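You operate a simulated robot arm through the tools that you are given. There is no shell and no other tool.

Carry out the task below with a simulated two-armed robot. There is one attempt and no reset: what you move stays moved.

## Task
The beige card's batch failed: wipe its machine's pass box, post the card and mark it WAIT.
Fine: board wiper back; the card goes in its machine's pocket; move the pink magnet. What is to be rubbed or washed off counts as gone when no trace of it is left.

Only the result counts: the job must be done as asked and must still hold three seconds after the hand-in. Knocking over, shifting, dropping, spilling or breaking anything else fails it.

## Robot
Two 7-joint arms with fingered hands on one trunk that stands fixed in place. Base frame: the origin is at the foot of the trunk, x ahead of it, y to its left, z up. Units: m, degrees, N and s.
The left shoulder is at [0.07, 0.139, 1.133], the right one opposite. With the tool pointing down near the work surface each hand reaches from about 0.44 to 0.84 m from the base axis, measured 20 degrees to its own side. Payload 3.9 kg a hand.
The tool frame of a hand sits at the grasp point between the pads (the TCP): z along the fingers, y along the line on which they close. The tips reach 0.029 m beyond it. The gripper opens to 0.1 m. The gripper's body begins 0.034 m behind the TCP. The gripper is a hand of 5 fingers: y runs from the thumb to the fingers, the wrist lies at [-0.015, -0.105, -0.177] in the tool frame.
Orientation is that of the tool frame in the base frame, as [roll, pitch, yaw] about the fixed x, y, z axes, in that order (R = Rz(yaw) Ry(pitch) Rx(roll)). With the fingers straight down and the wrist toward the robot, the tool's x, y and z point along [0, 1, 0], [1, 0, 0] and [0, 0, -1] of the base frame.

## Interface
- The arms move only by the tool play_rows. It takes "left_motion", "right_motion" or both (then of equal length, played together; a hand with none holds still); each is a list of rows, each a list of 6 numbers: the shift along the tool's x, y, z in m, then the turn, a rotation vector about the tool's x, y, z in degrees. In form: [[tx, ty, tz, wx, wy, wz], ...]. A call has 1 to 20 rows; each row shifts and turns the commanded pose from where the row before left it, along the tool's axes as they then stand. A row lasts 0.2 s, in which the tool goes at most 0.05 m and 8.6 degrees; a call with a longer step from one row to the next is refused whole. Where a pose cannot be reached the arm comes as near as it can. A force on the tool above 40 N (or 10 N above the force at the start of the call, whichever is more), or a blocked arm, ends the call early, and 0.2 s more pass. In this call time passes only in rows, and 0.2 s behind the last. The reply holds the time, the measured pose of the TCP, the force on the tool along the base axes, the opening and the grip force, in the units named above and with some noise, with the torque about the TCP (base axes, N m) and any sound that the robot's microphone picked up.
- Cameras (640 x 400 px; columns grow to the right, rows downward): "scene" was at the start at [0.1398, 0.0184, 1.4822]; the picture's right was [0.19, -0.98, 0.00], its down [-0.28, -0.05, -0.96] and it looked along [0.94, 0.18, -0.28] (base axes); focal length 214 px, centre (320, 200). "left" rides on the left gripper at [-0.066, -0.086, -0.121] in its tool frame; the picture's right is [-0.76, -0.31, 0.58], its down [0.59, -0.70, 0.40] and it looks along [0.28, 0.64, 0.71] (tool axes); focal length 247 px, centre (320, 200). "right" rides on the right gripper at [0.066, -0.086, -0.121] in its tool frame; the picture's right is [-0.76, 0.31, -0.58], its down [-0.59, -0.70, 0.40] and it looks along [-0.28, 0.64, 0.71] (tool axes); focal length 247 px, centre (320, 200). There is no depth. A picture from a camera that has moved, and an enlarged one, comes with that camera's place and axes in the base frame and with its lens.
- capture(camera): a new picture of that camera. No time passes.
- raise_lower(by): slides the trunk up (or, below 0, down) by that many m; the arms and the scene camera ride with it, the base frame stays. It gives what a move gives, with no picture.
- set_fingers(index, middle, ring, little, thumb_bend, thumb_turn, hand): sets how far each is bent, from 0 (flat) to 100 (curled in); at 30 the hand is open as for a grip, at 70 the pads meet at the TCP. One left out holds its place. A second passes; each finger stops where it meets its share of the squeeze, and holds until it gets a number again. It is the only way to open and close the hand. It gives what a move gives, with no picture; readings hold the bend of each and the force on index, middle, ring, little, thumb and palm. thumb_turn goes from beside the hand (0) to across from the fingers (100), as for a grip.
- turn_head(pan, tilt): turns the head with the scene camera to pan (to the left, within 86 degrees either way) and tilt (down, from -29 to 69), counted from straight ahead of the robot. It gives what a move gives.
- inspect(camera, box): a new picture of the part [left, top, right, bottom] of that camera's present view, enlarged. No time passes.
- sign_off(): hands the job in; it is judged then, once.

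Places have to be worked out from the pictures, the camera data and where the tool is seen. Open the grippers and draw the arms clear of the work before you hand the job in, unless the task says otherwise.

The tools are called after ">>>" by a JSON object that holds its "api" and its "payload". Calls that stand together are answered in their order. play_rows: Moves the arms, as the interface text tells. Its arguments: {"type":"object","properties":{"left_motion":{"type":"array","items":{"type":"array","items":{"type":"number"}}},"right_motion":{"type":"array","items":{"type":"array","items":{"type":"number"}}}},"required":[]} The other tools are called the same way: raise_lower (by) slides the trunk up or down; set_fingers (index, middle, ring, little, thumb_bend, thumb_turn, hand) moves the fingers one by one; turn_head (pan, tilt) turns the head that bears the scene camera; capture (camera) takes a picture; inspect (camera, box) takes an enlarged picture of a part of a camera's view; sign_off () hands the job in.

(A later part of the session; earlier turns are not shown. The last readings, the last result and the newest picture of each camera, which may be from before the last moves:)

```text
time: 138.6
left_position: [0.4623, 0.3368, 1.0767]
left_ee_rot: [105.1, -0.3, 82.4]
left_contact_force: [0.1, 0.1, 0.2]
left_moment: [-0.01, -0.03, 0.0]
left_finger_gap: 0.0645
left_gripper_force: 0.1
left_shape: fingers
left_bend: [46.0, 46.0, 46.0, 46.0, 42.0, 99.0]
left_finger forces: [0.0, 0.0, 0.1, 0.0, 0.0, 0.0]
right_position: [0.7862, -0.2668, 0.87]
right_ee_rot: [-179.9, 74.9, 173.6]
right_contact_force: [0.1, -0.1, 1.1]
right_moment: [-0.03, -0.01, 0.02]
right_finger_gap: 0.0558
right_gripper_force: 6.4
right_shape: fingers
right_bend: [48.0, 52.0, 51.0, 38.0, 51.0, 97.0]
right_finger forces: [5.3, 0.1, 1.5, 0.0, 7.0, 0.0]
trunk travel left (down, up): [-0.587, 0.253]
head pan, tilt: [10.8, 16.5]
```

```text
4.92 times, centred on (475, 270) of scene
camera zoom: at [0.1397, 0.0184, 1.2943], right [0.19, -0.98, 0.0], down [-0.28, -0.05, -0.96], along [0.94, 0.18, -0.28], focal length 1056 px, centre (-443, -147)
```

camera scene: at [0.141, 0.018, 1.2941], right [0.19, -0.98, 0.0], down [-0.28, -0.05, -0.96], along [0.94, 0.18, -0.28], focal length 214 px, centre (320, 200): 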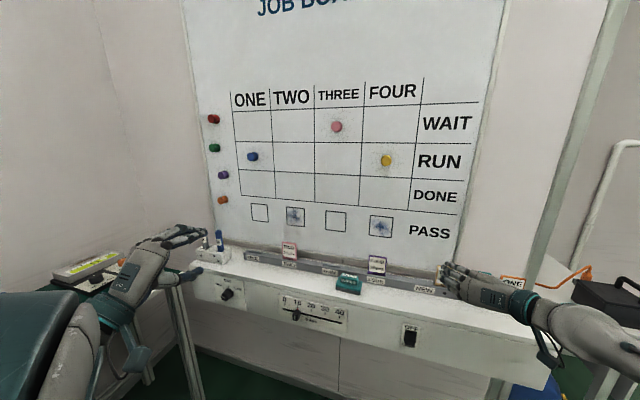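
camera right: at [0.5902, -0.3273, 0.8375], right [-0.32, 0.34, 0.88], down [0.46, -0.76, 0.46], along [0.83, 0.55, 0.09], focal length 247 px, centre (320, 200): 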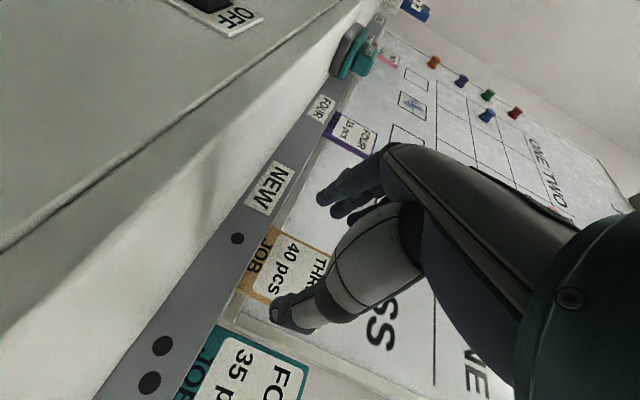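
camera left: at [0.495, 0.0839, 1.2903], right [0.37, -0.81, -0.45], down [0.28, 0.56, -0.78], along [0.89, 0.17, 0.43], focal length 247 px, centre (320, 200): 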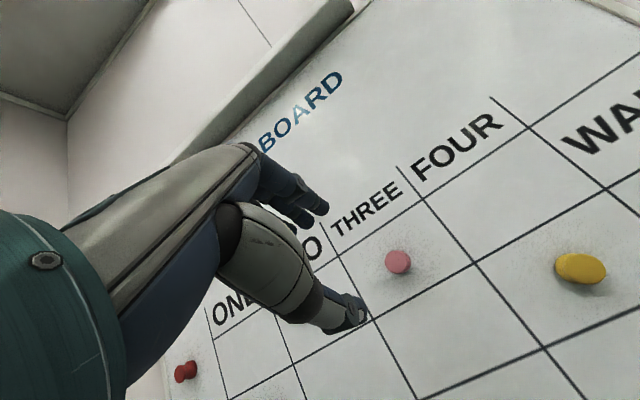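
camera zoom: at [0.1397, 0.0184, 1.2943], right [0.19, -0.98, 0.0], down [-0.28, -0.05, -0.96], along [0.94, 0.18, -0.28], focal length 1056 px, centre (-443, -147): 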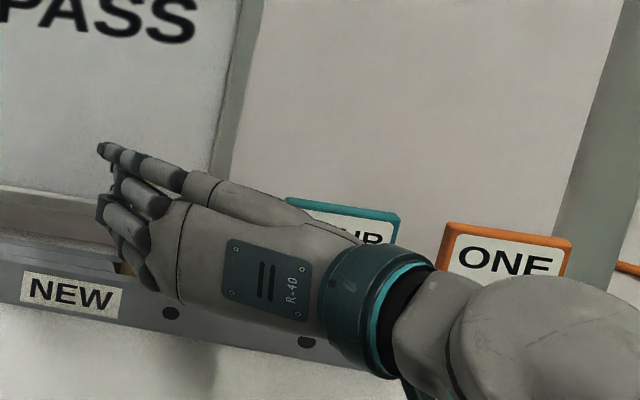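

>>> {"api": "set_fingers", "payload": {"hand": "right", "index": 58, "middle": 58, "ring": 58, "thumb_bend": 72}}

>>> {"api": "inspect", "payload": {"camera": "right", "box": [200, 150, 400, 400]}}

```text
time: 139.6
left_position: [0.4607, 0.337, 1.0765]
left_ee_rot: [105.2, -0.3, 82.5]
left_contact_force: [-0.5, 0.5, -0.3]
left_moment: [0.01, 0.01, -0.01]
left_finger_gap: 0.0645
left_gripper_force: 0.0
left_shape: fingers
left_bend: [46.0, 46.0, 46.0, 46.0, 42.0, 99.0]
left_finger forces: [0.0, 0.0, 0.1, 0.0, 0.0, 0.0]
right_position: [0.7863, -0.2651, 0.8699]
right_ee_rot: [-179.7, 75.0, 173.8]
right_contact_force: [-0.5, 0.8, 3.3]
right_moment: [-0.09, -0.03, -0.01]
right_finger_gap: 0.0551
right_gripper_force: 13.9
right_shape: fingers
right_bend: [50.0, 55.0, 54.0, 38.0, 53.0, 97.0]
right_finger forces: [8.8, 2.1, 3.5, 0.0, 14.1, 0.0]
trunk travel left (down, up): [-0.587, 0.253]
head pan, tilt: [10.8, 16.5]
```

```text
1.60 times, centred on (300, 275) of right
camera zoom: at [0.6423, -0.3361, 0.8385], right [-0.32, 0.34, 0.88], down [0.46, -0.76, 0.46], along [0.83, 0.55, 0.09], focal length 395 px, centre (352, 80)
```

zoom: 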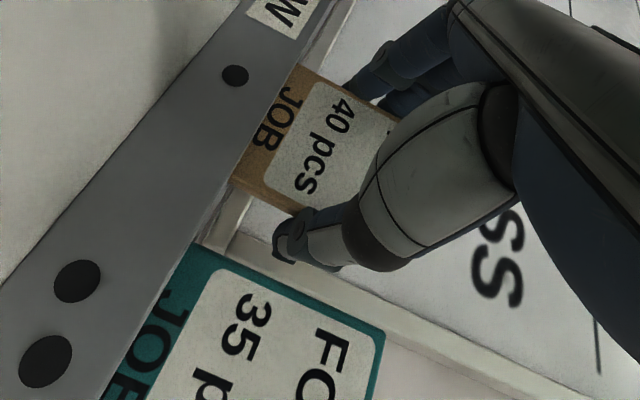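

The grip is 14 N on both edges. I lift straight up with the trunk, first 2 cm.

>>> {"api": "raise_lower", "payload": {"by": 0.02}}

>>> {"api": "inspect", "payload": {"camera": "right", "box": [200, 150, 400, 400]}}

>>> {"api": "inspect", "payload": {"camera": "scene", "box": [410, 230, 540, 311]}}

```text
time: 140.2
left_position: [0.4625, 0.3359, 1.0962]
left_ee_rot: [105.4, -0.3, 82.4]
left_contact_force: [-0.7, -0.1, -0.4]
left_moment: [0.02, -0.02, 0.03]
left_finger_gap: 0.0645
left_gripper_force: 0.1
left_shape: fingers
left_bend: [46.0, 46.0, 46.0, 46.0, 42.0, 99.0]
left_finger forces: [0.0, 0.1, 0.0, 0.0, 0.1, 0.0]
right_position: [0.7864, -0.266, 0.8899]
right_ee_rot: [-179.9, 74.8, 173.8]
right_contact_force: [0.0, 0.2, -0.1]
right_moment: [0.01, 0.02, 0.01]
right_finger_gap: 0.0549
right_gripper_force: 13.9
right_shape: fingers
right_bend: [50.0, 55.0, 55.0, 38.0, 53.0, 96.0]
right_finger forces: [9.6, 1.7, 2.2, 0.1, 13.6, 0.2]
trunk travel left (down, up): [-0.607, 0.233]
head pan, tilt: [10.8, 16.5]
```

```text
1.60 times, centred on (300, 275) of right
camera zoom: at [0.6429, -0.3364, 0.8574], right [-0.32, 0.34, 0.88], down [0.46, -0.76, 0.46], along [0.83, 0.55, 0.09], focal length 395 px, centre (352, 80)
```

zoom: 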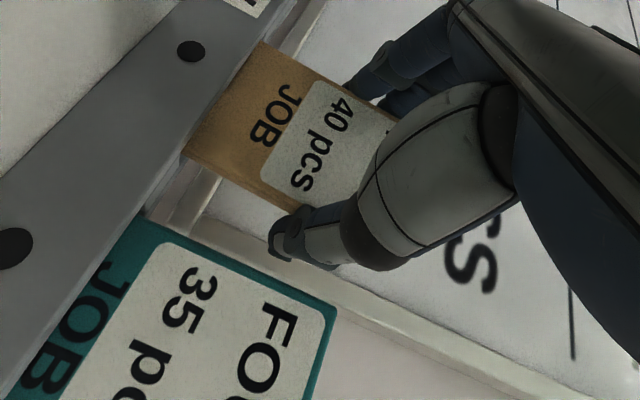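

```text
4.92 times, centred on (475, 270) of scene
camera zoom: at [0.1404, 0.0182, 1.3142], right [0.19, -0.98, 0.0], down [-0.28, -0.05, -0.96], along [0.94, 0.18, -0.28], focal length 1056 px, centre (-443, -147)
```

zoom: 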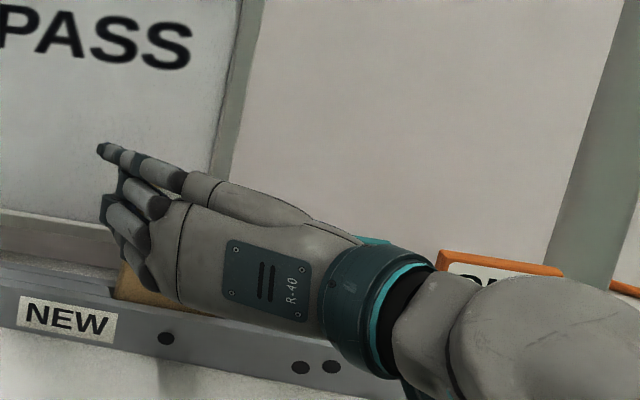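

The card comes up with the hand. I raise 8 cm more to clear the pocket and the neighbours.

>>> {"api": "raise_lower", "payload": {"by": 0.08}}

>>> {"api": "capture", "payload": {"camera": "right"}}

>>> {"api": "inspect", "payload": {"camera": "scene", "box": [400, 220, 540, 308]}}

```text
time: 141.4
left_position: [0.4612, 0.3375, 1.1765]
left_ee_rot: [105.4, -0.3, 82.4]
left_contact_force: [-0.2, -0.1, -0.9]
left_moment: [-0.01, 0.03, -0.01]
left_finger_gap: 0.0645
left_gripper_force: 0.1
left_shape: fingers
left_bend: [46.0, 46.0, 46.0, 46.0, 42.0, 99.0]
left_finger forces: [0.0, 0.0, 0.1, 0.0, 0.0, 0.1]
right_position: [0.7866, -0.2653, 0.9705]
right_ee_rot: [-179.8, 74.9, 173.7]
right_contact_force: [-0.1, -0.1, -1.0]
right_moment: [-0.06, 0.01, 0.0]
right_finger_gap: 0.0548
right_gripper_force: 14.0
right_shape: fingers
right_bend: [50.0, 55.0, 55.0, 38.0, 53.0, 96.0]
right_finger forces: [9.8, 1.6, 2.3, 0.0, 13.8, 0.0]
trunk travel left (down, up): [-0.687, 0.153]
head pan, tilt: [10.8, 16.5]
```

```text
taken
camera right: at [0.6428, -0.3364, 0.9376], right [-0.32, 0.34, 0.88], down [0.46, -0.76, 0.46], along [0.83, 0.55, 0.09], focal length 247 px, centre (320, 200)
```

right: 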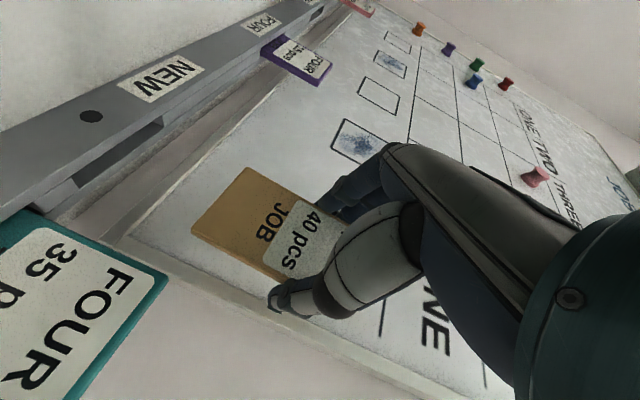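

```text
4.55 times, centred on (470, 264) of scene
camera zoom: at [0.1402, 0.0183, 1.3942], right [0.19, -0.98, 0.0], down [-0.28, -0.05, -0.96], along [0.94, 0.18, -0.28], focal length 975 px, centre (-362, -91)
```

zoom: 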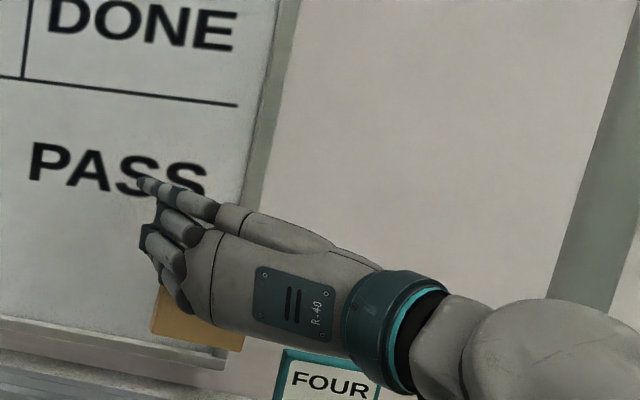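

The card is out and hangs straight, its lower edge about 73 mm below the tool point. I raise 6 cm more to pass over card FOUR, then travel left along the rail.

>>> {"api": "raise_lower", "payload": {"by": 0.06}}

>>> {"api": "play_rows", "payload": {"right_motion": [[0, 0.038, 0, 0, 0, 0], [0, 0.038, 0, 0, 0, 0], [0, 0.038, 0, 0, 0, 0], [0, 0.038, 0, 0, 0, 0], [0, 0.038, 0, 0, 0, 0], [0, 0.038, 0, 0, 0, 0]]}}

>>> {"api": "capture", "payload": {"camera": "right"}}

>>> {"api": "capture", "payload": {"camera": "scene"}}

```text
time: 142.4
left_position: [0.4607, 0.3368, 1.2359]
left_ee_rot: [105.4, -0.3, 82.5]
left_contact_force: [-0.2, -0.9, 0.6]
left_moment: [-0.01, 0.04, -0.02]
left_finger_gap: 0.0645
left_gripper_force: 0.1
left_shape: fingers
left_bend: [46.0, 46.0, 46.0, 46.0, 42.0, 99.0]
left_finger forces: [0.0, 0.0, 0.1, 0.0, 0.0, 0.1]
right_position: [0.7869, -0.2659, 1.0277]
right_ee_rot: [-180.0, 74.8, 173.6]
right_contact_force: [0.7, -0.2, -0.3]
right_moment: [0.0, -0.01, -0.04]
right_finger_gap: 0.0549
right_gripper_force: 13.8
right_shape: fingers
right_bend: [50.0, 55.0, 55.0, 38.0, 53.0, 96.0]
right_finger forces: [9.7, 1.6, 2.3, 0.1, 13.7, 0.1]
trunk travel left (down, up): [-0.747, 0.093]
head pan, tilt: [10.8, 16.5]
```

```text
time: 143.8
left_position: [0.4603, 0.3384, 1.2367]
left_ee_rot: [105.2, -0.2, 82.4]
left_contact_force: [-0.3, -0.3, -0.2]
left_moment: [0.01, -0.02, 0.01]
left_finger_gap: 0.0646
left_gripper_force: 0.0
left_shape: fingers
left_bend: [46.0, 46.0, 46.0, 46.0, 42.0, 99.0]
left_finger forces: [0.0, 0.0, 0.0, 0.1, 0.0, 0.0]
right_position: [0.8111, -0.0393, 1.0326]
right_ee_rot: [-180.0, 74.9, 173.6]
right_contact_force: [0.1, -0.1, 0.2]
right_moment: [0.01, -0.01, 0.01]
right_finger_gap: 0.0546
right_gripper_force: 13.4
right_shape: fingers
right_bend: [50.0, 55.0, 55.0, 38.0, 53.0, 96.0]
right_finger forces: [9.6, 1.7, 2.2, 0.0, 13.7, 0.0]
trunk travel left (down, up): [-0.747, 0.093]
head pan, tilt: [10.8, 16.5]
```

```text
taken
camera right: at [0.6673, -0.1092, 0.9997], right [-0.32, 0.35, 0.88], down [0.46, -0.76, 0.47], along [0.83, 0.55, 0.09], focal length 247 px, centre (320, 200)
```

right: 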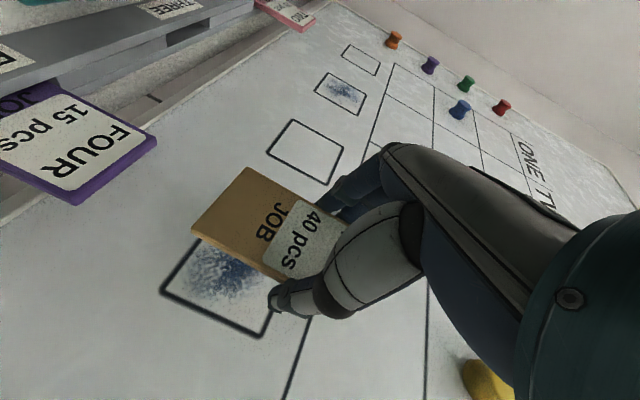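

```text
taken
camera scene: at [0.14, 0.0204, 1.4542], right [0.19, -0.98, 0.0], down [-0.28, -0.05, -0.96], along [0.94, 0.18, -0.28], focal length 214 px, centre (320, 200)
```

scene: 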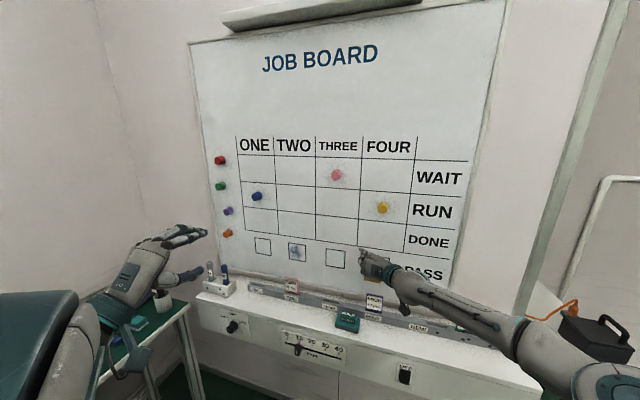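

No reach warning so far. I travel the remaining 15 cm in two parts.

>>> {"api": "play_rows", "payload": {"right_motion": [[0, 0.038, 0, 0, 0, 0], [0, 0.038, 0, 0, 0, 0]]}}

>>> {"api": "play_rows", "payload": {"right_motion": [[0, 0.025, 0, 0, 0, 0], [0, 0.025, 0, 0, 0, 0]]}}

>>> {"api": "capture", "payload": {"camera": "right"}}

>>> {"api": "inspect", "payload": {"camera": "scene", "box": [280, 230, 440, 330]}}

```text
time: 144.4
left_position: [0.4607, 0.3376, 1.2348]
left_ee_rot: [105.3, -0.2, 82.5]
left_contact_force: [-0.4, -0.9, -0.6]
left_moment: [0.0, 0.02, -0.04]
left_finger_gap: 0.0649
left_gripper_force: 0.0
left_shape: fingers
left_bend: [46.0, 46.0, 46.0, 46.0, 42.0, 99.0]
left_finger forces: [0.1, 0.1, 0.0, 0.2, 0.0, 0.0]
right_position: [0.8196, 0.0346, 1.0281]
right_ee_rot: [-179.8, 74.9, 173.8]
right_contact_force: [-1.0, -0.1, -0.6]
right_moment: [0.01, 0.01, -0.02]
right_finger_gap: 0.0552
right_gripper_force: 13.4
right_shape: fingers
right_bend: [50.0, 55.0, 55.0, 38.0, 53.0, 96.0]
right_finger forces: [9.6, 1.7, 2.2, 0.1, 13.5, 0.1]
trunk travel left (down, up): [-0.747, 0.093]
head pan, tilt: [10.8, 16.5]
```

```text
time: 145.0
left_position: [0.4617, 0.3371, 1.2362]
left_ee_rot: [105.1, -0.3, 82.6]
left_contact_force: [0.4, 0.0, 0.4]
left_moment: [-0.01, -0.01, 0.01]
left_finger_gap: 0.0644
left_gripper_force: 0.1
left_shape: fingers
left_bend: [46.0, 46.0, 46.0, 46.0, 42.0, 99.0]
left_finger forces: [0.1, 0.1, 0.0, 0.0, 0.0, 0.0]
right_position: [0.8261, 0.0837, 1.029]
right_ee_rot: [-179.6, 74.7, 174.0]
right_contact_force: [0.5, -0.1, -0.5]
right_moment: [0.0, -0.03, 0.03]
right_finger_gap: 0.055
right_gripper_force: 13.8
right_shape: fingers
right_bend: [50.0, 55.0, 55.0, 38.0, 53.0, 96.0]
right_finger forces: [9.5, 1.6, 2.1, 0.1, 13.6, 0.0]
trunk travel left (down, up): [-0.747, 0.093]
head pan, tilt: [10.8, 16.5]
```

```text
taken
camera right: at [0.6818, 0.0138, 0.9973], right [-0.32, 0.34, 0.88], down [0.46, -0.76, 0.46], along [0.83, 0.55, 0.09], focal length 247 px, centre (320, 200)
```

right: 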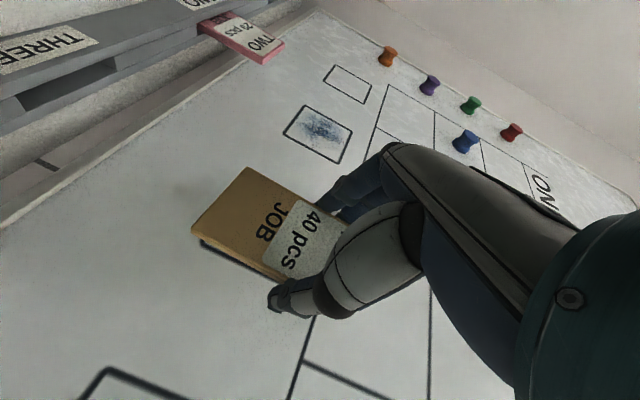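

```text
4.00 times, centred on (360, 280) of scene
camera zoom: at [0.1402, 0.0187, 1.4542], right [0.19, -0.98, 0.0], down [-0.28, -0.05, -0.96], along [0.94, 0.18, -0.28], focal length 858 px, centre (160, -120)
```

zoom: 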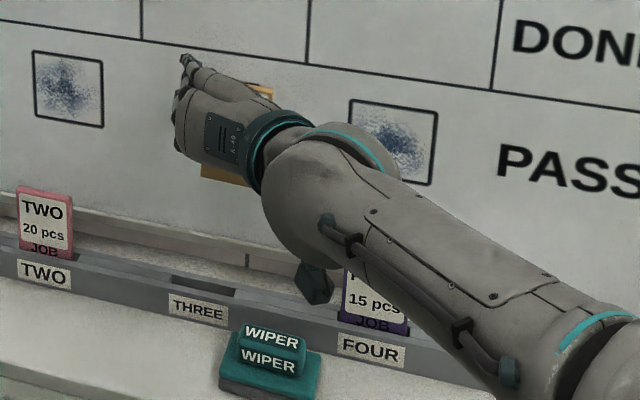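

Reach is still fine. I move to the computed lateral position and lower to the same height above the rail at which I photographed the NEW pocket, so I can compare the pictures.

>>> {"api": "play_rows", "payload": {"right_motion": [[0, 0.015, 0, 0, 0, 0], [0.0008, 0.015, -0.0029, 0, 0, 0]]}}

>>> {"api": "raise_lower", "payload": {"by": -0.06}}

>>> {"api": "capture", "payload": {"camera": "right"}}

>>> {"api": "inspect", "payload": {"camera": "scene", "box": [280, 220, 440, 320]}}

```text
time: 145.6
left_position: [0.4614, 0.3367, 1.2355]
left_ee_rot: [105.3, -0.3, 82.5]
left_contact_force: [0.1, 0.7, -0.6]
left_moment: [0.0, 0.0, -0.01]
left_finger_gap: 0.0647
left_gripper_force: 0.1
left_shape: fingers
left_bend: [46.0, 46.0, 46.0, 46.0, 42.0, 99.0]
left_finger forces: [0.0, 0.1, 0.1, 0.1, 0.0, 0.0]
right_position: [0.8241, 0.1153, 1.0302]
right_ee_rot: [-179.5, 74.9, 174.2]
right_contact_force: [-0.6, -0.6, -0.7]
right_moment: [0.03, 0.01, -0.06]
right_finger_gap: 0.0551
right_gripper_force: 13.3
right_shape: fingers
right_bend: [50.0, 55.0, 55.0, 38.0, 53.0, 96.0]
right_finger forces: [9.6, 1.6, 2.2, 0.0, 13.5, 0.0]
trunk travel left (down, up): [-0.747, 0.093]
head pan, tilt: [10.8, 16.5]
```

```text
time: 146.6
left_position: [0.4611, 0.3359, 1.1762]
left_ee_rot: [105.2, -0.3, 82.6]
left_contact_force: [-0.9, 0.5, 0.9]
left_moment: [-0.01, -0.04, 0.02]
left_finger_gap: 0.0644
left_gripper_force: 0.0
left_shape: fingers
left_bend: [46.0, 46.0, 46.0, 46.0, 42.0, 99.0]
left_finger forces: [0.0, 0.1, 0.1, 0.0, 0.0, 0.0]
right_position: [0.824, 0.1147, 0.9709]
right_ee_rot: [-179.7, 74.9, 173.9]
right_contact_force: [0.5, -0.1, -0.3]
right_moment: [0.01, 0.04, 0.02]
right_finger_gap: 0.0548
right_gripper_force: 13.3
right_shape: fingers
right_bend: [50.0, 55.0, 55.0, 38.0, 53.0, 96.0]
right_finger forces: [9.6, 1.6, 2.1, 0.0, 13.6, 0.1]
trunk travel left (down, up): [-0.687, 0.153]
head pan, tilt: [10.8, 16.5]
```

```text
taken
camera right: at [0.6809, 0.0455, 0.9389], right [-0.32, 0.34, 0.88], down [0.46, -0.76, 0.46], along [0.83, 0.55, 0.09], focal length 247 px, centre (320, 200)
```

right: 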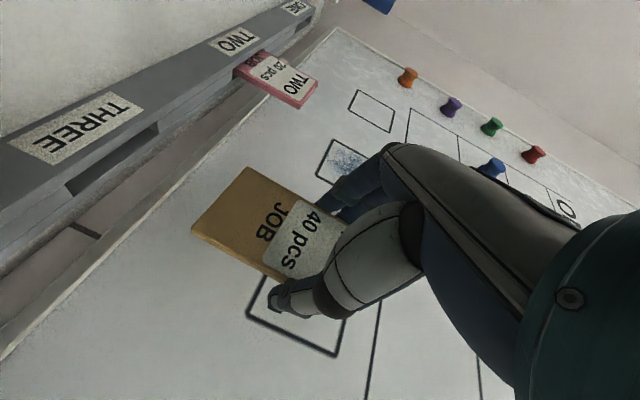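

```text
4.00 times, centred on (360, 270) of scene
camera zoom: at [0.1396, 0.0183, 1.3943], right [0.19, -0.98, 0.0], down [-0.28, -0.05, -0.96], along [0.94, 0.18, -0.28], focal length 858 px, centre (160, -80)
```

zoom: 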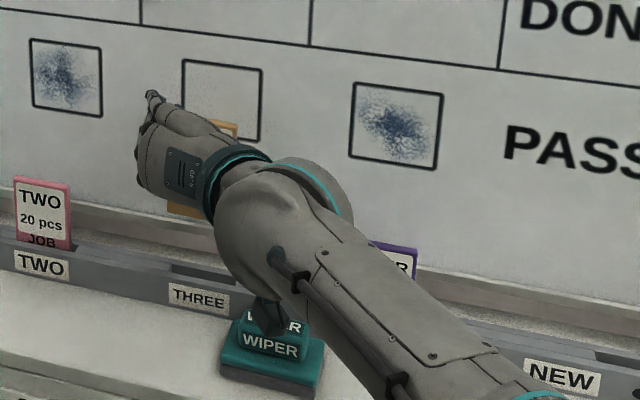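

The slot shows up in nearly the same picture position as the NEW pocket did. I enlarge it to measure the remaining offset.

>>> {"api": "inspect", "payload": {"camera": "right", "box": [30, 80, 270, 260]}}

>>> {"api": "inspect", "payload": {"camera": "scene", "box": [300, 240, 380, 300]}}

```text
2.22 times, centred on (150, 170) of right
camera zoom: at [0.6809, 0.0455, 0.9389], right [-0.32, 0.34, 0.88], down [0.46, -0.76, 0.46], along [0.83, 0.55, 0.09], focal length 549 px, centre (698, 267)
```

zoom: 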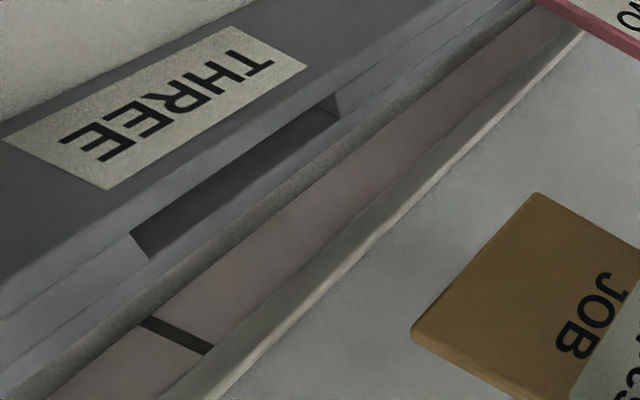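

```text
6.67 times, centred on (340, 270) of scene
camera zoom: at [0.1396, 0.0183, 1.3943], right [0.19, -0.98, 0.0], down [-0.28, -0.05, -0.96], along [0.94, 0.18, -0.28], focal length 1430 px, centre (187, -267)
```

zoom: 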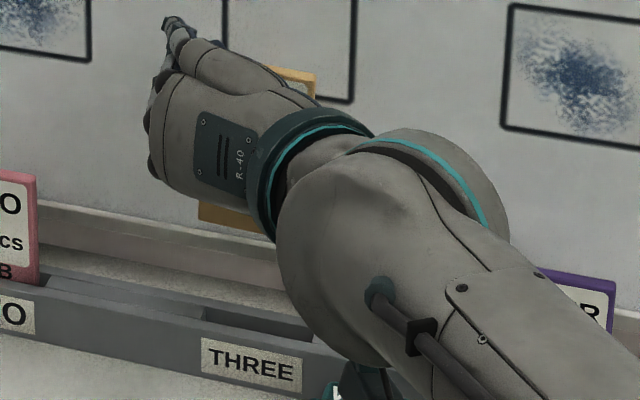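

The measurements suggest moving 3 mm forward and 2 mm right. I do that and lower until the card's edge is just above the rail, where card and slot can be compared directly.

>>> {"api": "play_rows", "payload": {"right_motion": [[-0.0008, -0.002, 0.0029, 0, 0, 0]]}}

>>> {"api": "raise_lower", "payload": {"by": -0.05}}

>>> {"api": "capture", "payload": {"camera": "right"}}

>>> {"api": "inspect", "payload": {"camera": "right", "box": [130, 120, 330, 300]}}

>>> {"api": "inspect", "payload": {"camera": "scene", "box": [290, 230, 410, 305]}}

```text
time: 147.0
left_position: [0.4625, 0.3366, 1.1774]
left_ee_rot: [105.2, -0.3, 82.5]
left_contact_force: [0.0, -0.2, -0.1]
left_moment: [-0.03, -0.01, -0.04]
left_finger_gap: 0.0646
left_gripper_force: 0.1
left_shape: fingers
left_bend: [46.0, 46.0, 46.0, 46.0, 42.0, 99.0]
left_finger forces: [0.0, 0.0, 0.0, 0.0, 0.0, 0.1]
right_position: [0.8282, 0.1133, 0.97]
right_ee_rot: [179.6, 74.8, 173.1]
right_contact_force: [0.1, -0.6, 0.1]
right_moment: [-0.01, 0.02, -0.02]
right_finger_gap: 0.0551
right_gripper_force: 13.6
right_shape: fingers
right_bend: [50.0, 55.0, 55.0, 38.0, 53.0, 96.0]
right_finger forces: [9.5, 1.6, 2.2, 0.1, 13.5, 0.0]
trunk travel left (down, up): [-0.687, 0.153]
head pan, tilt: [10.8, 16.5]
```

```text
time: 147.9
left_position: [0.462, 0.3369, 1.1271]
left_ee_rot: [105.2, -0.3, 82.5]
left_contact_force: [-0.7, 0.4, 0.3]
left_moment: [0.0, 0.0, -0.01]
left_finger_gap: 0.0647
left_gripper_force: 0.0
left_shape: fingers
left_bend: [46.0, 46.0, 46.0, 46.0, 42.0, 99.0]
left_finger forces: [0.1, 0.0, 0.0, 0.0, 0.1, 0.0]
right_position: [0.8276, 0.1117, 0.9211]
right_ee_rot: [-179.8, 75.0, 173.8]
right_contact_force: [0.0, 0.6, 0.3]
right_moment: [0.0, -0.02, 0.0]
right_finger_gap: 0.0551
right_gripper_force: 12.9
right_shape: fingers
right_bend: [50.0, 55.0, 55.0, 38.0, 53.0, 96.0]
right_finger forces: [9.5, 1.6, 2.2, 0.1, 13.5, 0.1]
trunk travel left (down, up): [-0.637, 0.203]
head pan, tilt: [10.8, 16.5]
```

```text
taken
camera right: at [0.6839, 0.0428, 0.8884], right [-0.32, 0.34, 0.88], down [0.46, -0.76, 0.46], along [0.83, 0.55, 0.09], focal length 247 px, centre (320, 200)
```

right: 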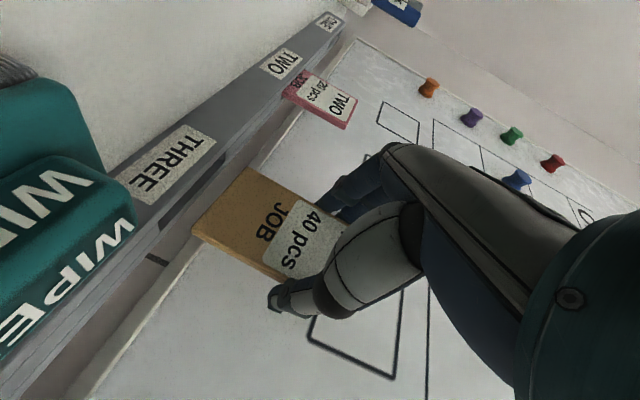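

```text
2.22 times, centred on (230, 210) of right
camera zoom: at [0.6839, 0.0428, 0.8884], right [-0.32, 0.34, 0.88], down [0.46, -0.76, 0.46], along [0.83, 0.55, 0.09], focal length 549 px, centre (520, 178)
```

zoom: 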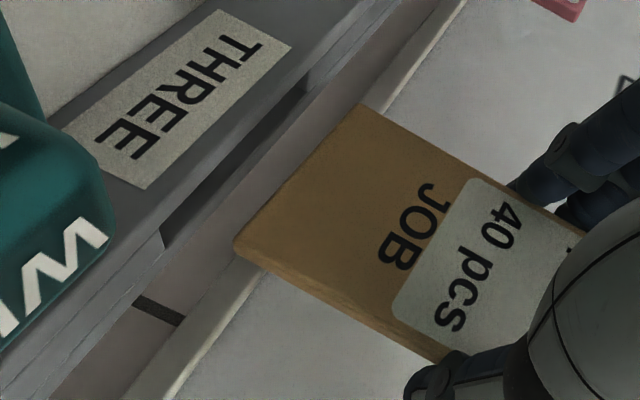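

```text
5.33 times, centred on (350, 268) of scene
camera zoom: at [0.1397, 0.0183, 1.3443], right [0.19, -0.98, 0.0], down [-0.28, -0.05, -0.96], along [0.94, 0.18, -0.28], focal length 1144 px, centre (160, -160)
```

zoom: 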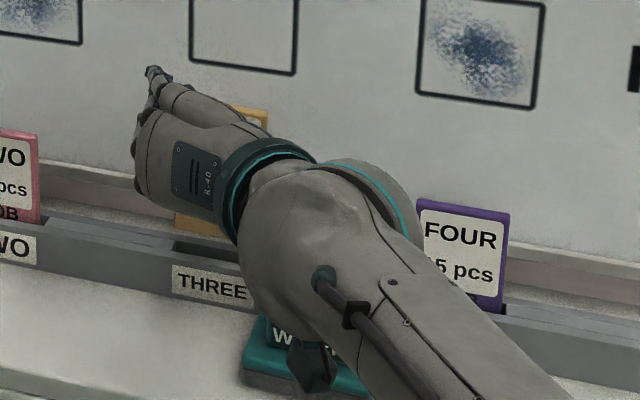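

Both pictures now agree: the slot centre is near [0.832, 0.107] with the rail top at 0.83, and the card is in line front to back. I shift 3 mm right and lower to just above the slot.

>>> {"api": "play_rows", "payload": {"right_motion": [[0, -0.003, 0, 0, 0, 0]]}}

>>> {"api": "raise_lower", "payload": {"by": -0.012}}

>>> {"api": "inspect", "payload": {"camera": "right", "box": [130, 120, 330, 300]}}

>>> {"api": "inspect", "payload": {"camera": "scene", "box": [290, 230, 410, 305]}}

```text
time: 148.3
left_position: [0.4613, 0.3369, 1.1276]
left_ee_rot: [105.2, -0.3, 82.6]
left_contact_force: [-0.3, 0.0, -0.2]
left_moment: [0.01, 0.0, 0.0]
left_finger_gap: 0.0646
left_gripper_force: 0.0
left_shape: fingers
left_bend: [46.0, 46.0, 46.0, 46.0, 42.0, 99.0]
left_finger forces: [0.1, 0.1, 0.0, 0.1, 0.1, 0.1]
right_position: [0.8272, 0.1091, 0.9198]
right_ee_rot: [-179.8, 74.7, 173.9]
right_contact_force: [0.3, -0.1, -0.6]
right_moment: [0.02, 0.04, -0.02]
right_finger_gap: 0.0551
right_gripper_force: 13.4
right_shape: fingers
right_bend: [50.0, 55.0, 55.0, 38.0, 53.0, 96.0]
right_finger forces: [9.5, 1.6, 2.2, 0.1, 13.5, 0.0]
trunk travel left (down, up): [-0.637, 0.203]
head pan, tilt: [10.8, 16.5]
```

```text
time: 148.9
left_position: [0.4619, 0.3368, 1.1148]
left_ee_rot: [105.2, -0.3, 82.3]
left_contact_force: [-0.2, 0.3, 0.3]
left_moment: [-0.02, 0.01, 0.02]
left_finger_gap: 0.0645
left_gripper_force: 0.1
left_shape: fingers
left_bend: [46.0, 46.0, 46.0, 46.0, 42.0, 99.0]
left_finger forces: [0.0, 0.1, 0.0, 0.0, 0.1, 0.1]
right_position: [0.8277, 0.1094, 0.9073]
right_ee_rot: [-179.9, 74.9, 173.7]
right_contact_force: [-1.0, 0.5, -1.0]
right_moment: [0.01, 0.02, 0.04]
right_finger_gap: 0.0552
right_gripper_force: 13.0
right_shape: fingers
right_bend: [50.0, 55.0, 55.0, 38.0, 53.0, 96.0]
right_finger forces: [9.5, 1.7, 2.2, 0.0, 13.5, 0.0]
trunk travel left (down, up): [-0.625, 0.215]
head pan, tilt: [10.8, 16.5]
```

```text
2.22 times, centred on (230, 210) of right
camera zoom: at [0.6836, 0.0395, 0.8764], right [-0.32, 0.34, 0.88], down [0.46, -0.76, 0.46], along [0.83, 0.55, 0.09], focal length 549 px, centre (520, 178)
```

zoom: 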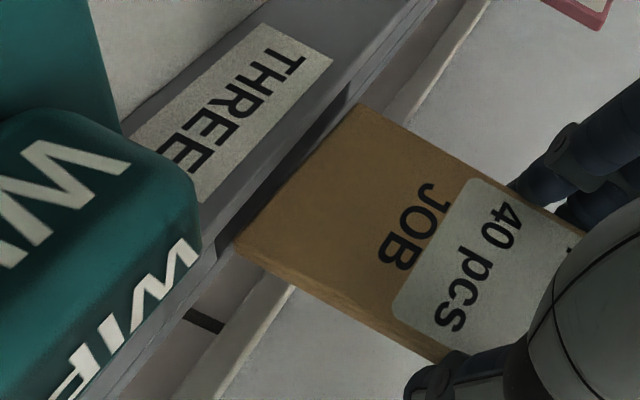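

```text
5.33 times, centred on (350, 268) of scene
camera zoom: at [0.1396, 0.0184, 1.3322], right [0.19, -0.98, 0.0], down [-0.28, -0.05, -0.96], along [0.94, 0.18, -0.28], focal length 1144 px, centre (160, -160)
```

zoom: 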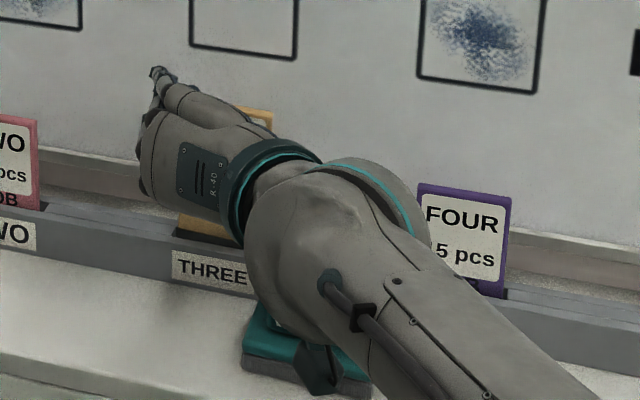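

The card's lower edge is right above the slot, with about 4 mm to spare at its left end. I lower in small steps, checking the vertical force.

>>> {"api": "raise_lower", "payload": {"by": -0.006}}

>>> {"api": "inspect", "payload": {"camera": "right", "box": [130, 120, 330, 300]}}

>>> {"api": "inspect", "payload": {"camera": "scene", "box": [310, 255, 370, 292]}}

```text
time: 149.5
left_position: [0.4619, 0.3368, 1.1085]
left_ee_rot: [105.3, -0.3, 82.5]
left_contact_force: [0.2, 0.4, 0.0]
left_moment: [-0.01, 0.01, 0.02]
left_finger_gap: 0.0646
left_gripper_force: 0.1
left_shape: fingers
left_bend: [46.0, 46.0, 46.0, 46.0, 42.0, 99.0]
left_finger forces: [0.0, 0.0, 0.0, 0.1, 0.1, 0.1]
right_position: [0.8277, 0.1098, 0.9019]
right_ee_rot: [179.8, 74.8, 173.4]
right_contact_force: [0.2, 0.0, -0.4]
right_moment: [0.0, -0.01, 0.03]
right_finger_gap: 0.0549
right_gripper_force: 14.0
right_shape: fingers
right_bend: [50.0, 55.0, 55.0, 38.0, 53.0, 96.0]
right_finger forces: [9.4, 1.6, 2.1, 0.0, 13.5, 0.1]
trunk travel left (down, up): [-0.619, 0.221]
head pan, tilt: [10.8, 16.5]
```

```text
2.22 times, centred on (230, 210) of right
camera zoom: at [0.6836, 0.0395, 0.8704], right [-0.32, 0.34, 0.88], down [0.46, -0.76, 0.46], along [0.83, 0.55, 0.09], focal length 549 px, centre (520, 178)
```

zoom: 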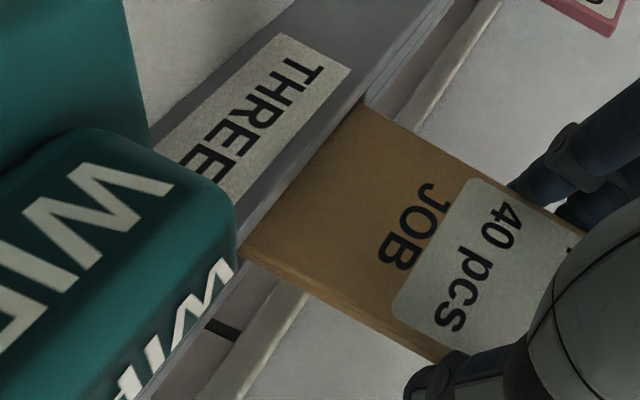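

```text
10.67 times, centred on (340, 274) of scene
camera zoom: at [0.1396, 0.0183, 1.3262], right [0.19, -0.98, 0.0], down [-0.28, -0.05, -0.96], along [0.94, 0.18, -0.28], focal length 2288 px, centre (107, -584)
```

zoom: 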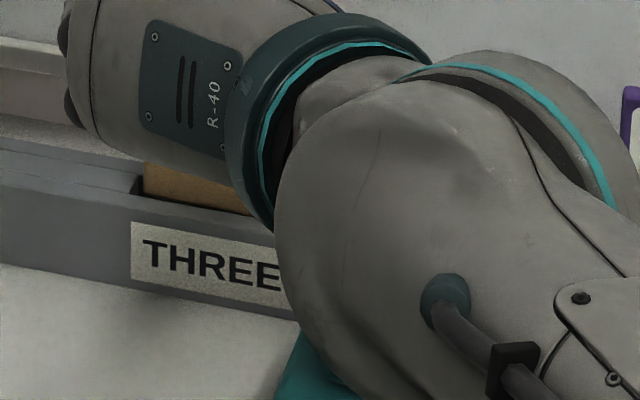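

The card's edge has gone below the rail's front lip with no force, so it appears to be entering. I keep lowering.

>>> {"api": "raise_lower", "payload": {"by": -0.006}}

>>> {"api": "inspect", "payload": {"camera": "right", "box": [130, 120, 330, 300]}}

```text
time: 150.0
left_position: [0.4619, 0.3378, 1.1031]
left_ee_rot: [105.3, -0.3, 82.6]
left_contact_force: [0.3, -0.4, 0.3]
left_moment: [0.03, 0.0, 0.03]
left_finger_gap: 0.0646
left_gripper_force: 0.0
left_shape: fingers
left_bend: [46.0, 46.0, 46.0, 46.0, 42.0, 99.0]
left_finger forces: [0.0, 0.1, 0.1, 0.1, 0.1, 0.0]
right_position: [0.8266, 0.1082, 0.8975]
right_ee_rot: [-180.0, 74.9, 173.7]
right_contact_force: [0.3, 0.2, -0.6]
right_moment: [-0.01, 0.0, -0.01]
right_finger_gap: 0.0549
right_gripper_force: 13.3
right_shape: fingers
right_bend: [50.0, 55.0, 55.0, 38.0, 53.0, 96.0]
right_finger forces: [9.5, 1.6, 2.2, 0.0, 13.5, 0.0]
trunk travel left (down, up): [-0.613, 0.227]
head pan, tilt: [10.8, 16.5]
```

```text
2.22 times, centred on (230, 210) of right
camera zoom: at [0.6836, 0.0395, 0.8643], right [-0.32, 0.34, 0.88], down [0.46, -0.76, 0.46], along [0.83, 0.55, 0.09], focal length 549 px, centre (520, 178)
```

zoom: 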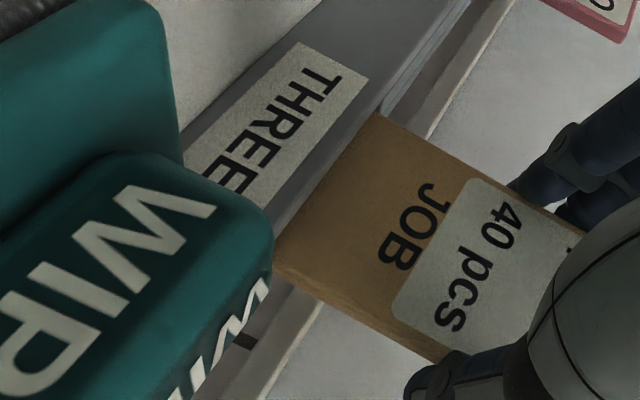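

The card is sliding in freely. I continue down toward the height at which the card sat in the NEW pocket (tool point at 0.870).

>>> {"api": "raise_lower", "payload": {"by": -0.012}}

>>> {"api": "inspect", "payload": {"camera": "right", "box": [130, 120, 330, 300]}}

>>> {"api": "inspect", "payload": {"camera": "scene", "box": [290, 220, 410, 295]}}

```text
time: 150.6
left_position: [0.4612, 0.3363, 1.0895]
left_ee_rot: [105.2, -0.3, 82.4]
left_contact_force: [-0.2, -0.4, 0.6]
left_moment: [-0.05, -0.03, 0.01]
left_finger_gap: 0.0646
left_gripper_force: 0.0
left_shape: fingers
left_bend: [46.0, 46.0, 46.0, 46.0, 42.0, 99.0]
left_finger forces: [0.0, 0.0, 0.1, 0.0, 0.0, 0.0]
right_position: [0.8276, 0.1086, 0.8859]
right_ee_rot: [180.0, 74.9, 173.7]
right_contact_force: [-0.3, 0.2, -1.1]
right_moment: [0.01, 0.03, 0.0]
right_finger_gap: 0.055
right_gripper_force: 13.6
right_shape: fingers
right_bend: [50.0, 55.0, 55.0, 38.0, 53.0, 96.0]
right_finger forces: [9.5, 1.6, 2.2, 0.0, 13.6, 0.0]
trunk travel left (down, up): [-0.601, 0.239]
head pan, tilt: [10.8, 16.5]
```

```text
2.22 times, centred on (230, 210) of right
camera zoom: at [0.6835, 0.0395, 0.8524], right [-0.32, 0.34, 0.88], down [0.46, -0.76, 0.46], along [0.83, 0.55, 0.09], focal length 549 px, centre (520, 178)
```

zoom: 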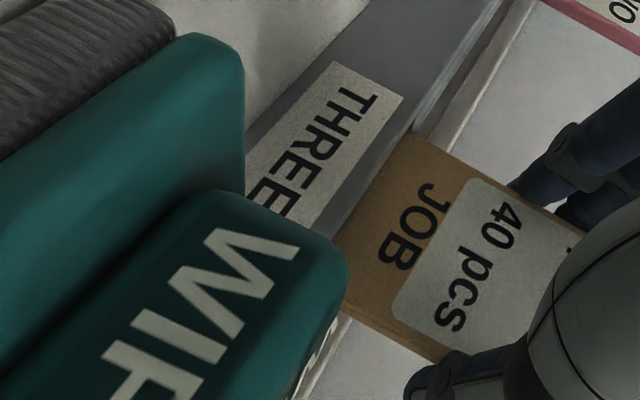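

```text
5.33 times, centred on (350, 258) of scene
camera zoom: at [0.1395, 0.0183, 1.3082], right [0.19, -0.98, 0.0], down [-0.28, -0.05, -0.96], along [0.94, 0.18, -0.28], focal length 1144 px, centre (160, -107)
```

zoom: 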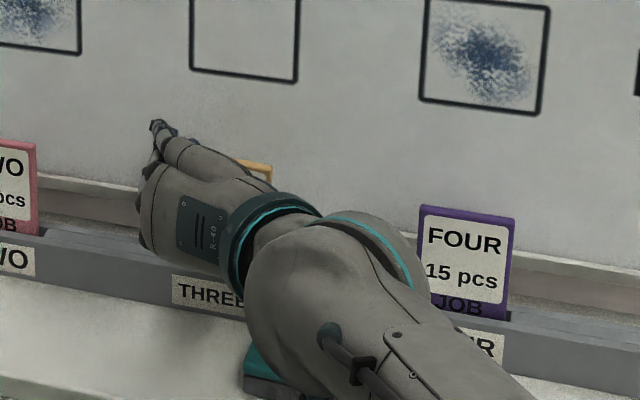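

>>> {"api": "raise_lower", "payload": {"by": -0.012}}

>>> {"api": "inspect", "payload": {"camera": "right", "box": [130, 120, 330, 300]}}

```text
time: 151.2
left_position: [0.4615, 0.3363, 1.0782]
left_ee_rot: [105.2, -0.3, 82.4]
left_contact_force: [-0.6, -0.4, -0.8]
left_moment: [-0.05, 0.01, 0.01]
left_finger_gap: 0.0645
left_gripper_force: 0.0
left_shape: fingers
left_bend: [46.0, 46.0, 46.0, 46.0, 42.0, 99.0]
left_finger forces: [0.0, 0.0, 0.0, 0.0, 0.1, 0.0]
right_position: [0.8264, 0.1088, 0.8725]
right_ee_rot: [179.8, 74.8, 173.4]
right_contact_force: [-0.2, 0.2, 0.3]
right_moment: [-0.03, 0.0, 0.01]
right_finger_gap: 0.0552
right_gripper_force: 13.9
right_shape: fingers
right_bend: [50.0, 55.0, 55.0, 38.0, 53.0, 96.0]
right_finger forces: [9.4, 1.8, 2.2, 0.1, 13.6, 0.0]
trunk travel left (down, up): [-0.589, 0.251]
head pan, tilt: [10.8, 16.5]
```

```text
2.22 times, centred on (230, 210) of right
camera zoom: at [0.6835, 0.0394, 0.8405], right [-0.32, 0.34, 0.88], down [0.46, -0.76, 0.46], along [0.83, 0.55, 0.09], focal length 549 px, centre (520, 178)
```

zoom: 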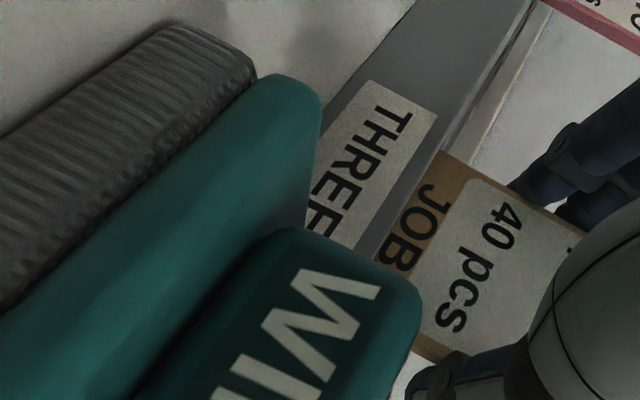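

>>> {"api": "raise_lower", "payload": {"by": -0.004}}

```text
time: 151.8
left_position: [0.4615, 0.3364, 1.0739]
left_ee_rot: [105.2, -0.3, 82.6]
left_contact_force: [0.2, -0.3, 0.3]
left_moment: [0.0, -0.01, 0.02]
left_finger_gap: 0.0647
left_gripper_force: 0.1
left_shape: fingers
left_bend: [46.0, 46.0, 46.0, 46.0, 42.0, 99.0]
left_finger forces: [0.0, 0.1, 0.1, 0.0, 0.0, 0.0]
right_position: [0.8263, 0.1097, 0.8701]
right_ee_rot: [180.0, 75.0, 173.5]
right_contact_force: [0.5, 2.8, 5.1]
right_moment: [-0.07, -0.06, 0.04]
right_finger_gap: 0.0548
right_gripper_force: 14.8
right_shape: fingers
right_bend: [50.0, 55.0, 54.0, 38.0, 53.0, 97.0]
right_finger forces: [9.8, 2.6, 4.0, 0.0, 13.4, 0.0]
trunk travel left (down, up): [-0.585, 0.255]
head pan, tilt: [10.8, 16.5]
```

The card stands on the pocket floor (5 N, same height as before). I open the hand gently.

>>> {"api": "set_fingers", "payload": {"hand": "right", "index": 45, "middle": 48, "ring": 48, "thumb_bend": 47}}

>>> {"api": "set_fingers", "payload": {"hand": "right", "index": 36, "middle": 36, "ring": 36, "little": 36, "thumb_bend": 36}}

>>> {"api": "capture", "payload": {"camera": "right"}}

>>> {"api": "inspect", "payload": {"camera": "scene", "box": [290, 200, 410, 275]}}

```text
time: 152.8
left_position: [0.461, 0.3358, 1.0744]
left_ee_rot: [105.1, -0.3, 82.6]
left_contact_force: [-0.4, -0.5, -0.5]
left_moment: [-0.03, -0.02, 0.0]
left_finger_gap: 0.0645
left_gripper_force: 0.1
left_shape: fingers
left_bend: [46.0, 46.0, 46.0, 46.0, 42.0, 99.0]
left_finger forces: [0.0, 0.0, 0.0, 0.0, 0.0, 0.0]
right_position: [0.8276, 0.1089, 0.8684]
right_ee_rot: [179.8, 74.9, 173.3]
right_contact_force: [-0.4, 0.2, -0.5]
right_moment: [0.0, -0.02, 0.0]
right_finger_gap: 0.0605
right_gripper_force: 0.1
right_shape: fingers
right_bend: [45.0, 48.0, 48.0, 38.0, 47.0, 98.0]
right_finger forces: [0.1, 0.0, 0.0, 0.0, 0.2, 0.0]
trunk travel left (down, up): [-0.585, 0.255]
head pan, tilt: [10.8, 16.5]
```

```text
time: 153.8
left_position: [0.4618, 0.3376, 1.0741]
left_ee_rot: [105.1, -0.3, 82.4]
left_contact_force: [0.1, 0.7, -0.6]
left_moment: [0.02, 0.0, 0.0]
left_finger_gap: 0.0645
left_gripper_force: 0.1
left_shape: fingers
left_bend: [46.0, 46.0, 46.0, 46.0, 42.0, 99.0]
left_finger forces: [0.0, 0.0, 0.0, 0.0, 0.0, 0.0]
right_position: [0.8276, 0.1079, 0.8687]
right_ee_rot: [-179.6, 74.8, 174.0]
right_contact_force: [-0.3, 0.1, -0.7]
right_moment: [0.02, 0.0, -0.02]
right_finger_gap: 0.0842
right_gripper_force: 0.0
right_shape: fingers
right_bend: [36.0, 36.0, 36.0, 36.0, 36.0, 98.0]
right_finger forces: [0.1, 0.0, 0.1, 0.1, 0.0, 0.0]
trunk travel left (down, up): [-0.585, 0.255]
head pan, tilt: [10.8, 16.5]
```

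```text
taken
camera right: at [0.6837, 0.0396, 0.8363], right [-0.32, 0.34, 0.88], down [0.46, -0.76, 0.46], along [0.83, 0.55, 0.09], focal length 247 px, centre (320, 200)
```

right: 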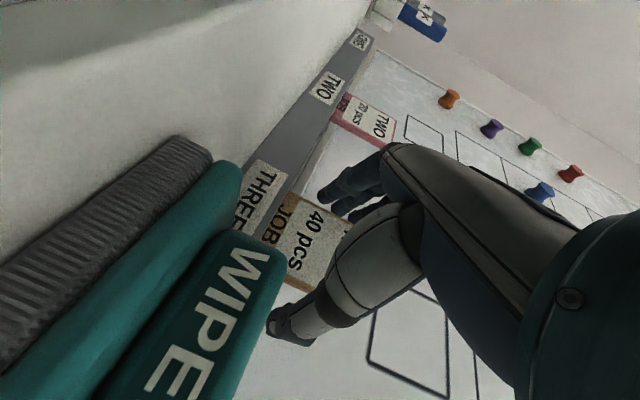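

```text
5.33 times, centred on (350, 238) of scene
camera zoom: at [0.1398, 0.0184, 1.2922], right [0.19, -0.98, 0.0], down [-0.28, -0.05, -0.96], along [0.94, 0.18, -0.28], focal length 1144 px, centre (160, 0)
```

zoom: 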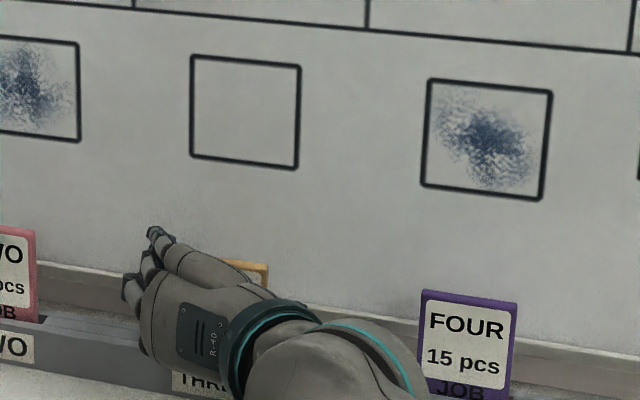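

The card is free and both digits are clear of it. I withdraw straight back from the board, then rise.

>>> {"api": "play_rows", "payload": {"right_motion": [[0.0039, 0, -0.0145, 0, 0, 0], [0.0039, 0, -0.0145, 0, 0, 0], [0.0039, 0, -0.0145, 0, 0, 0], [0.0039, 0, -0.0145, 0, 0, 0], [0.0039, 0, -0.0145, 0, 0, 0]]}}

>>> {"api": "capture", "payload": {"camera": "right"}}

>>> {"api": "inspect", "payload": {"camera": "scene", "box": [270, 210, 430, 310]}}

```text
time: 154.9
left_position: [0.4612, 0.3364, 1.0743]
left_ee_rot: [105.2, -0.3, 82.5]
left_contact_force: [-0.6, 0.2, -0.5]
left_moment: [-0.03, -0.01, 0.0]
left_finger_gap: 0.0645
left_gripper_force: 0.1
left_shape: fingers
left_bend: [46.0, 46.0, 46.0, 46.0, 42.0, 99.0]
left_finger forces: [0.0, 0.0, 0.0, 0.1, 0.1, 0.0]
right_position: [0.7577, 0.1036, 0.8644]
right_ee_rot: [178.8, 74.1, 171.3]
right_contact_force: [0.6, -0.2, 0.4]
right_moment: [0.0, -0.01, 0.01]
right_finger_gap: 0.0846
right_gripper_force: 0.1
right_shape: fingers
right_bend: [36.0, 36.0, 36.0, 36.0, 36.0, 98.0]
right_finger forces: [0.1, 0.0, 0.0, 0.1, 0.0, 0.0]
trunk travel left (down, up): [-0.585, 0.255]
head pan, tilt: [10.8, 16.5]
```

```text
taken
camera right: at [0.6124, 0.0387, 0.8332], right [-0.31, 0.34, 0.89], down [0.45, -0.77, 0.45], along [0.84, 0.54, 0.08], focal length 247 px, centre (320, 200)
```

right: 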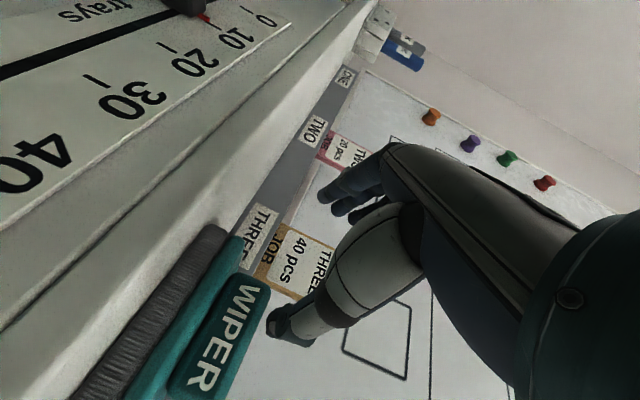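

```text
4.00 times, centred on (350, 260) of scene
camera zoom: at [0.1394, 0.0184, 1.2923], right [0.19, -0.98, 0.0], down [-0.28, -0.05, -0.96], along [0.94, 0.18, -0.28], focal length 858 px, centre (200, -40)
```

zoom: 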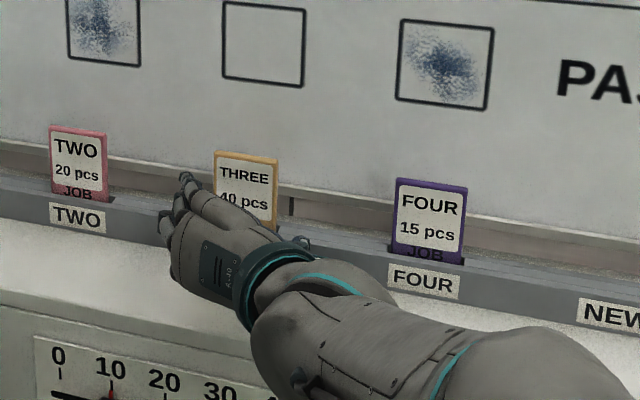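

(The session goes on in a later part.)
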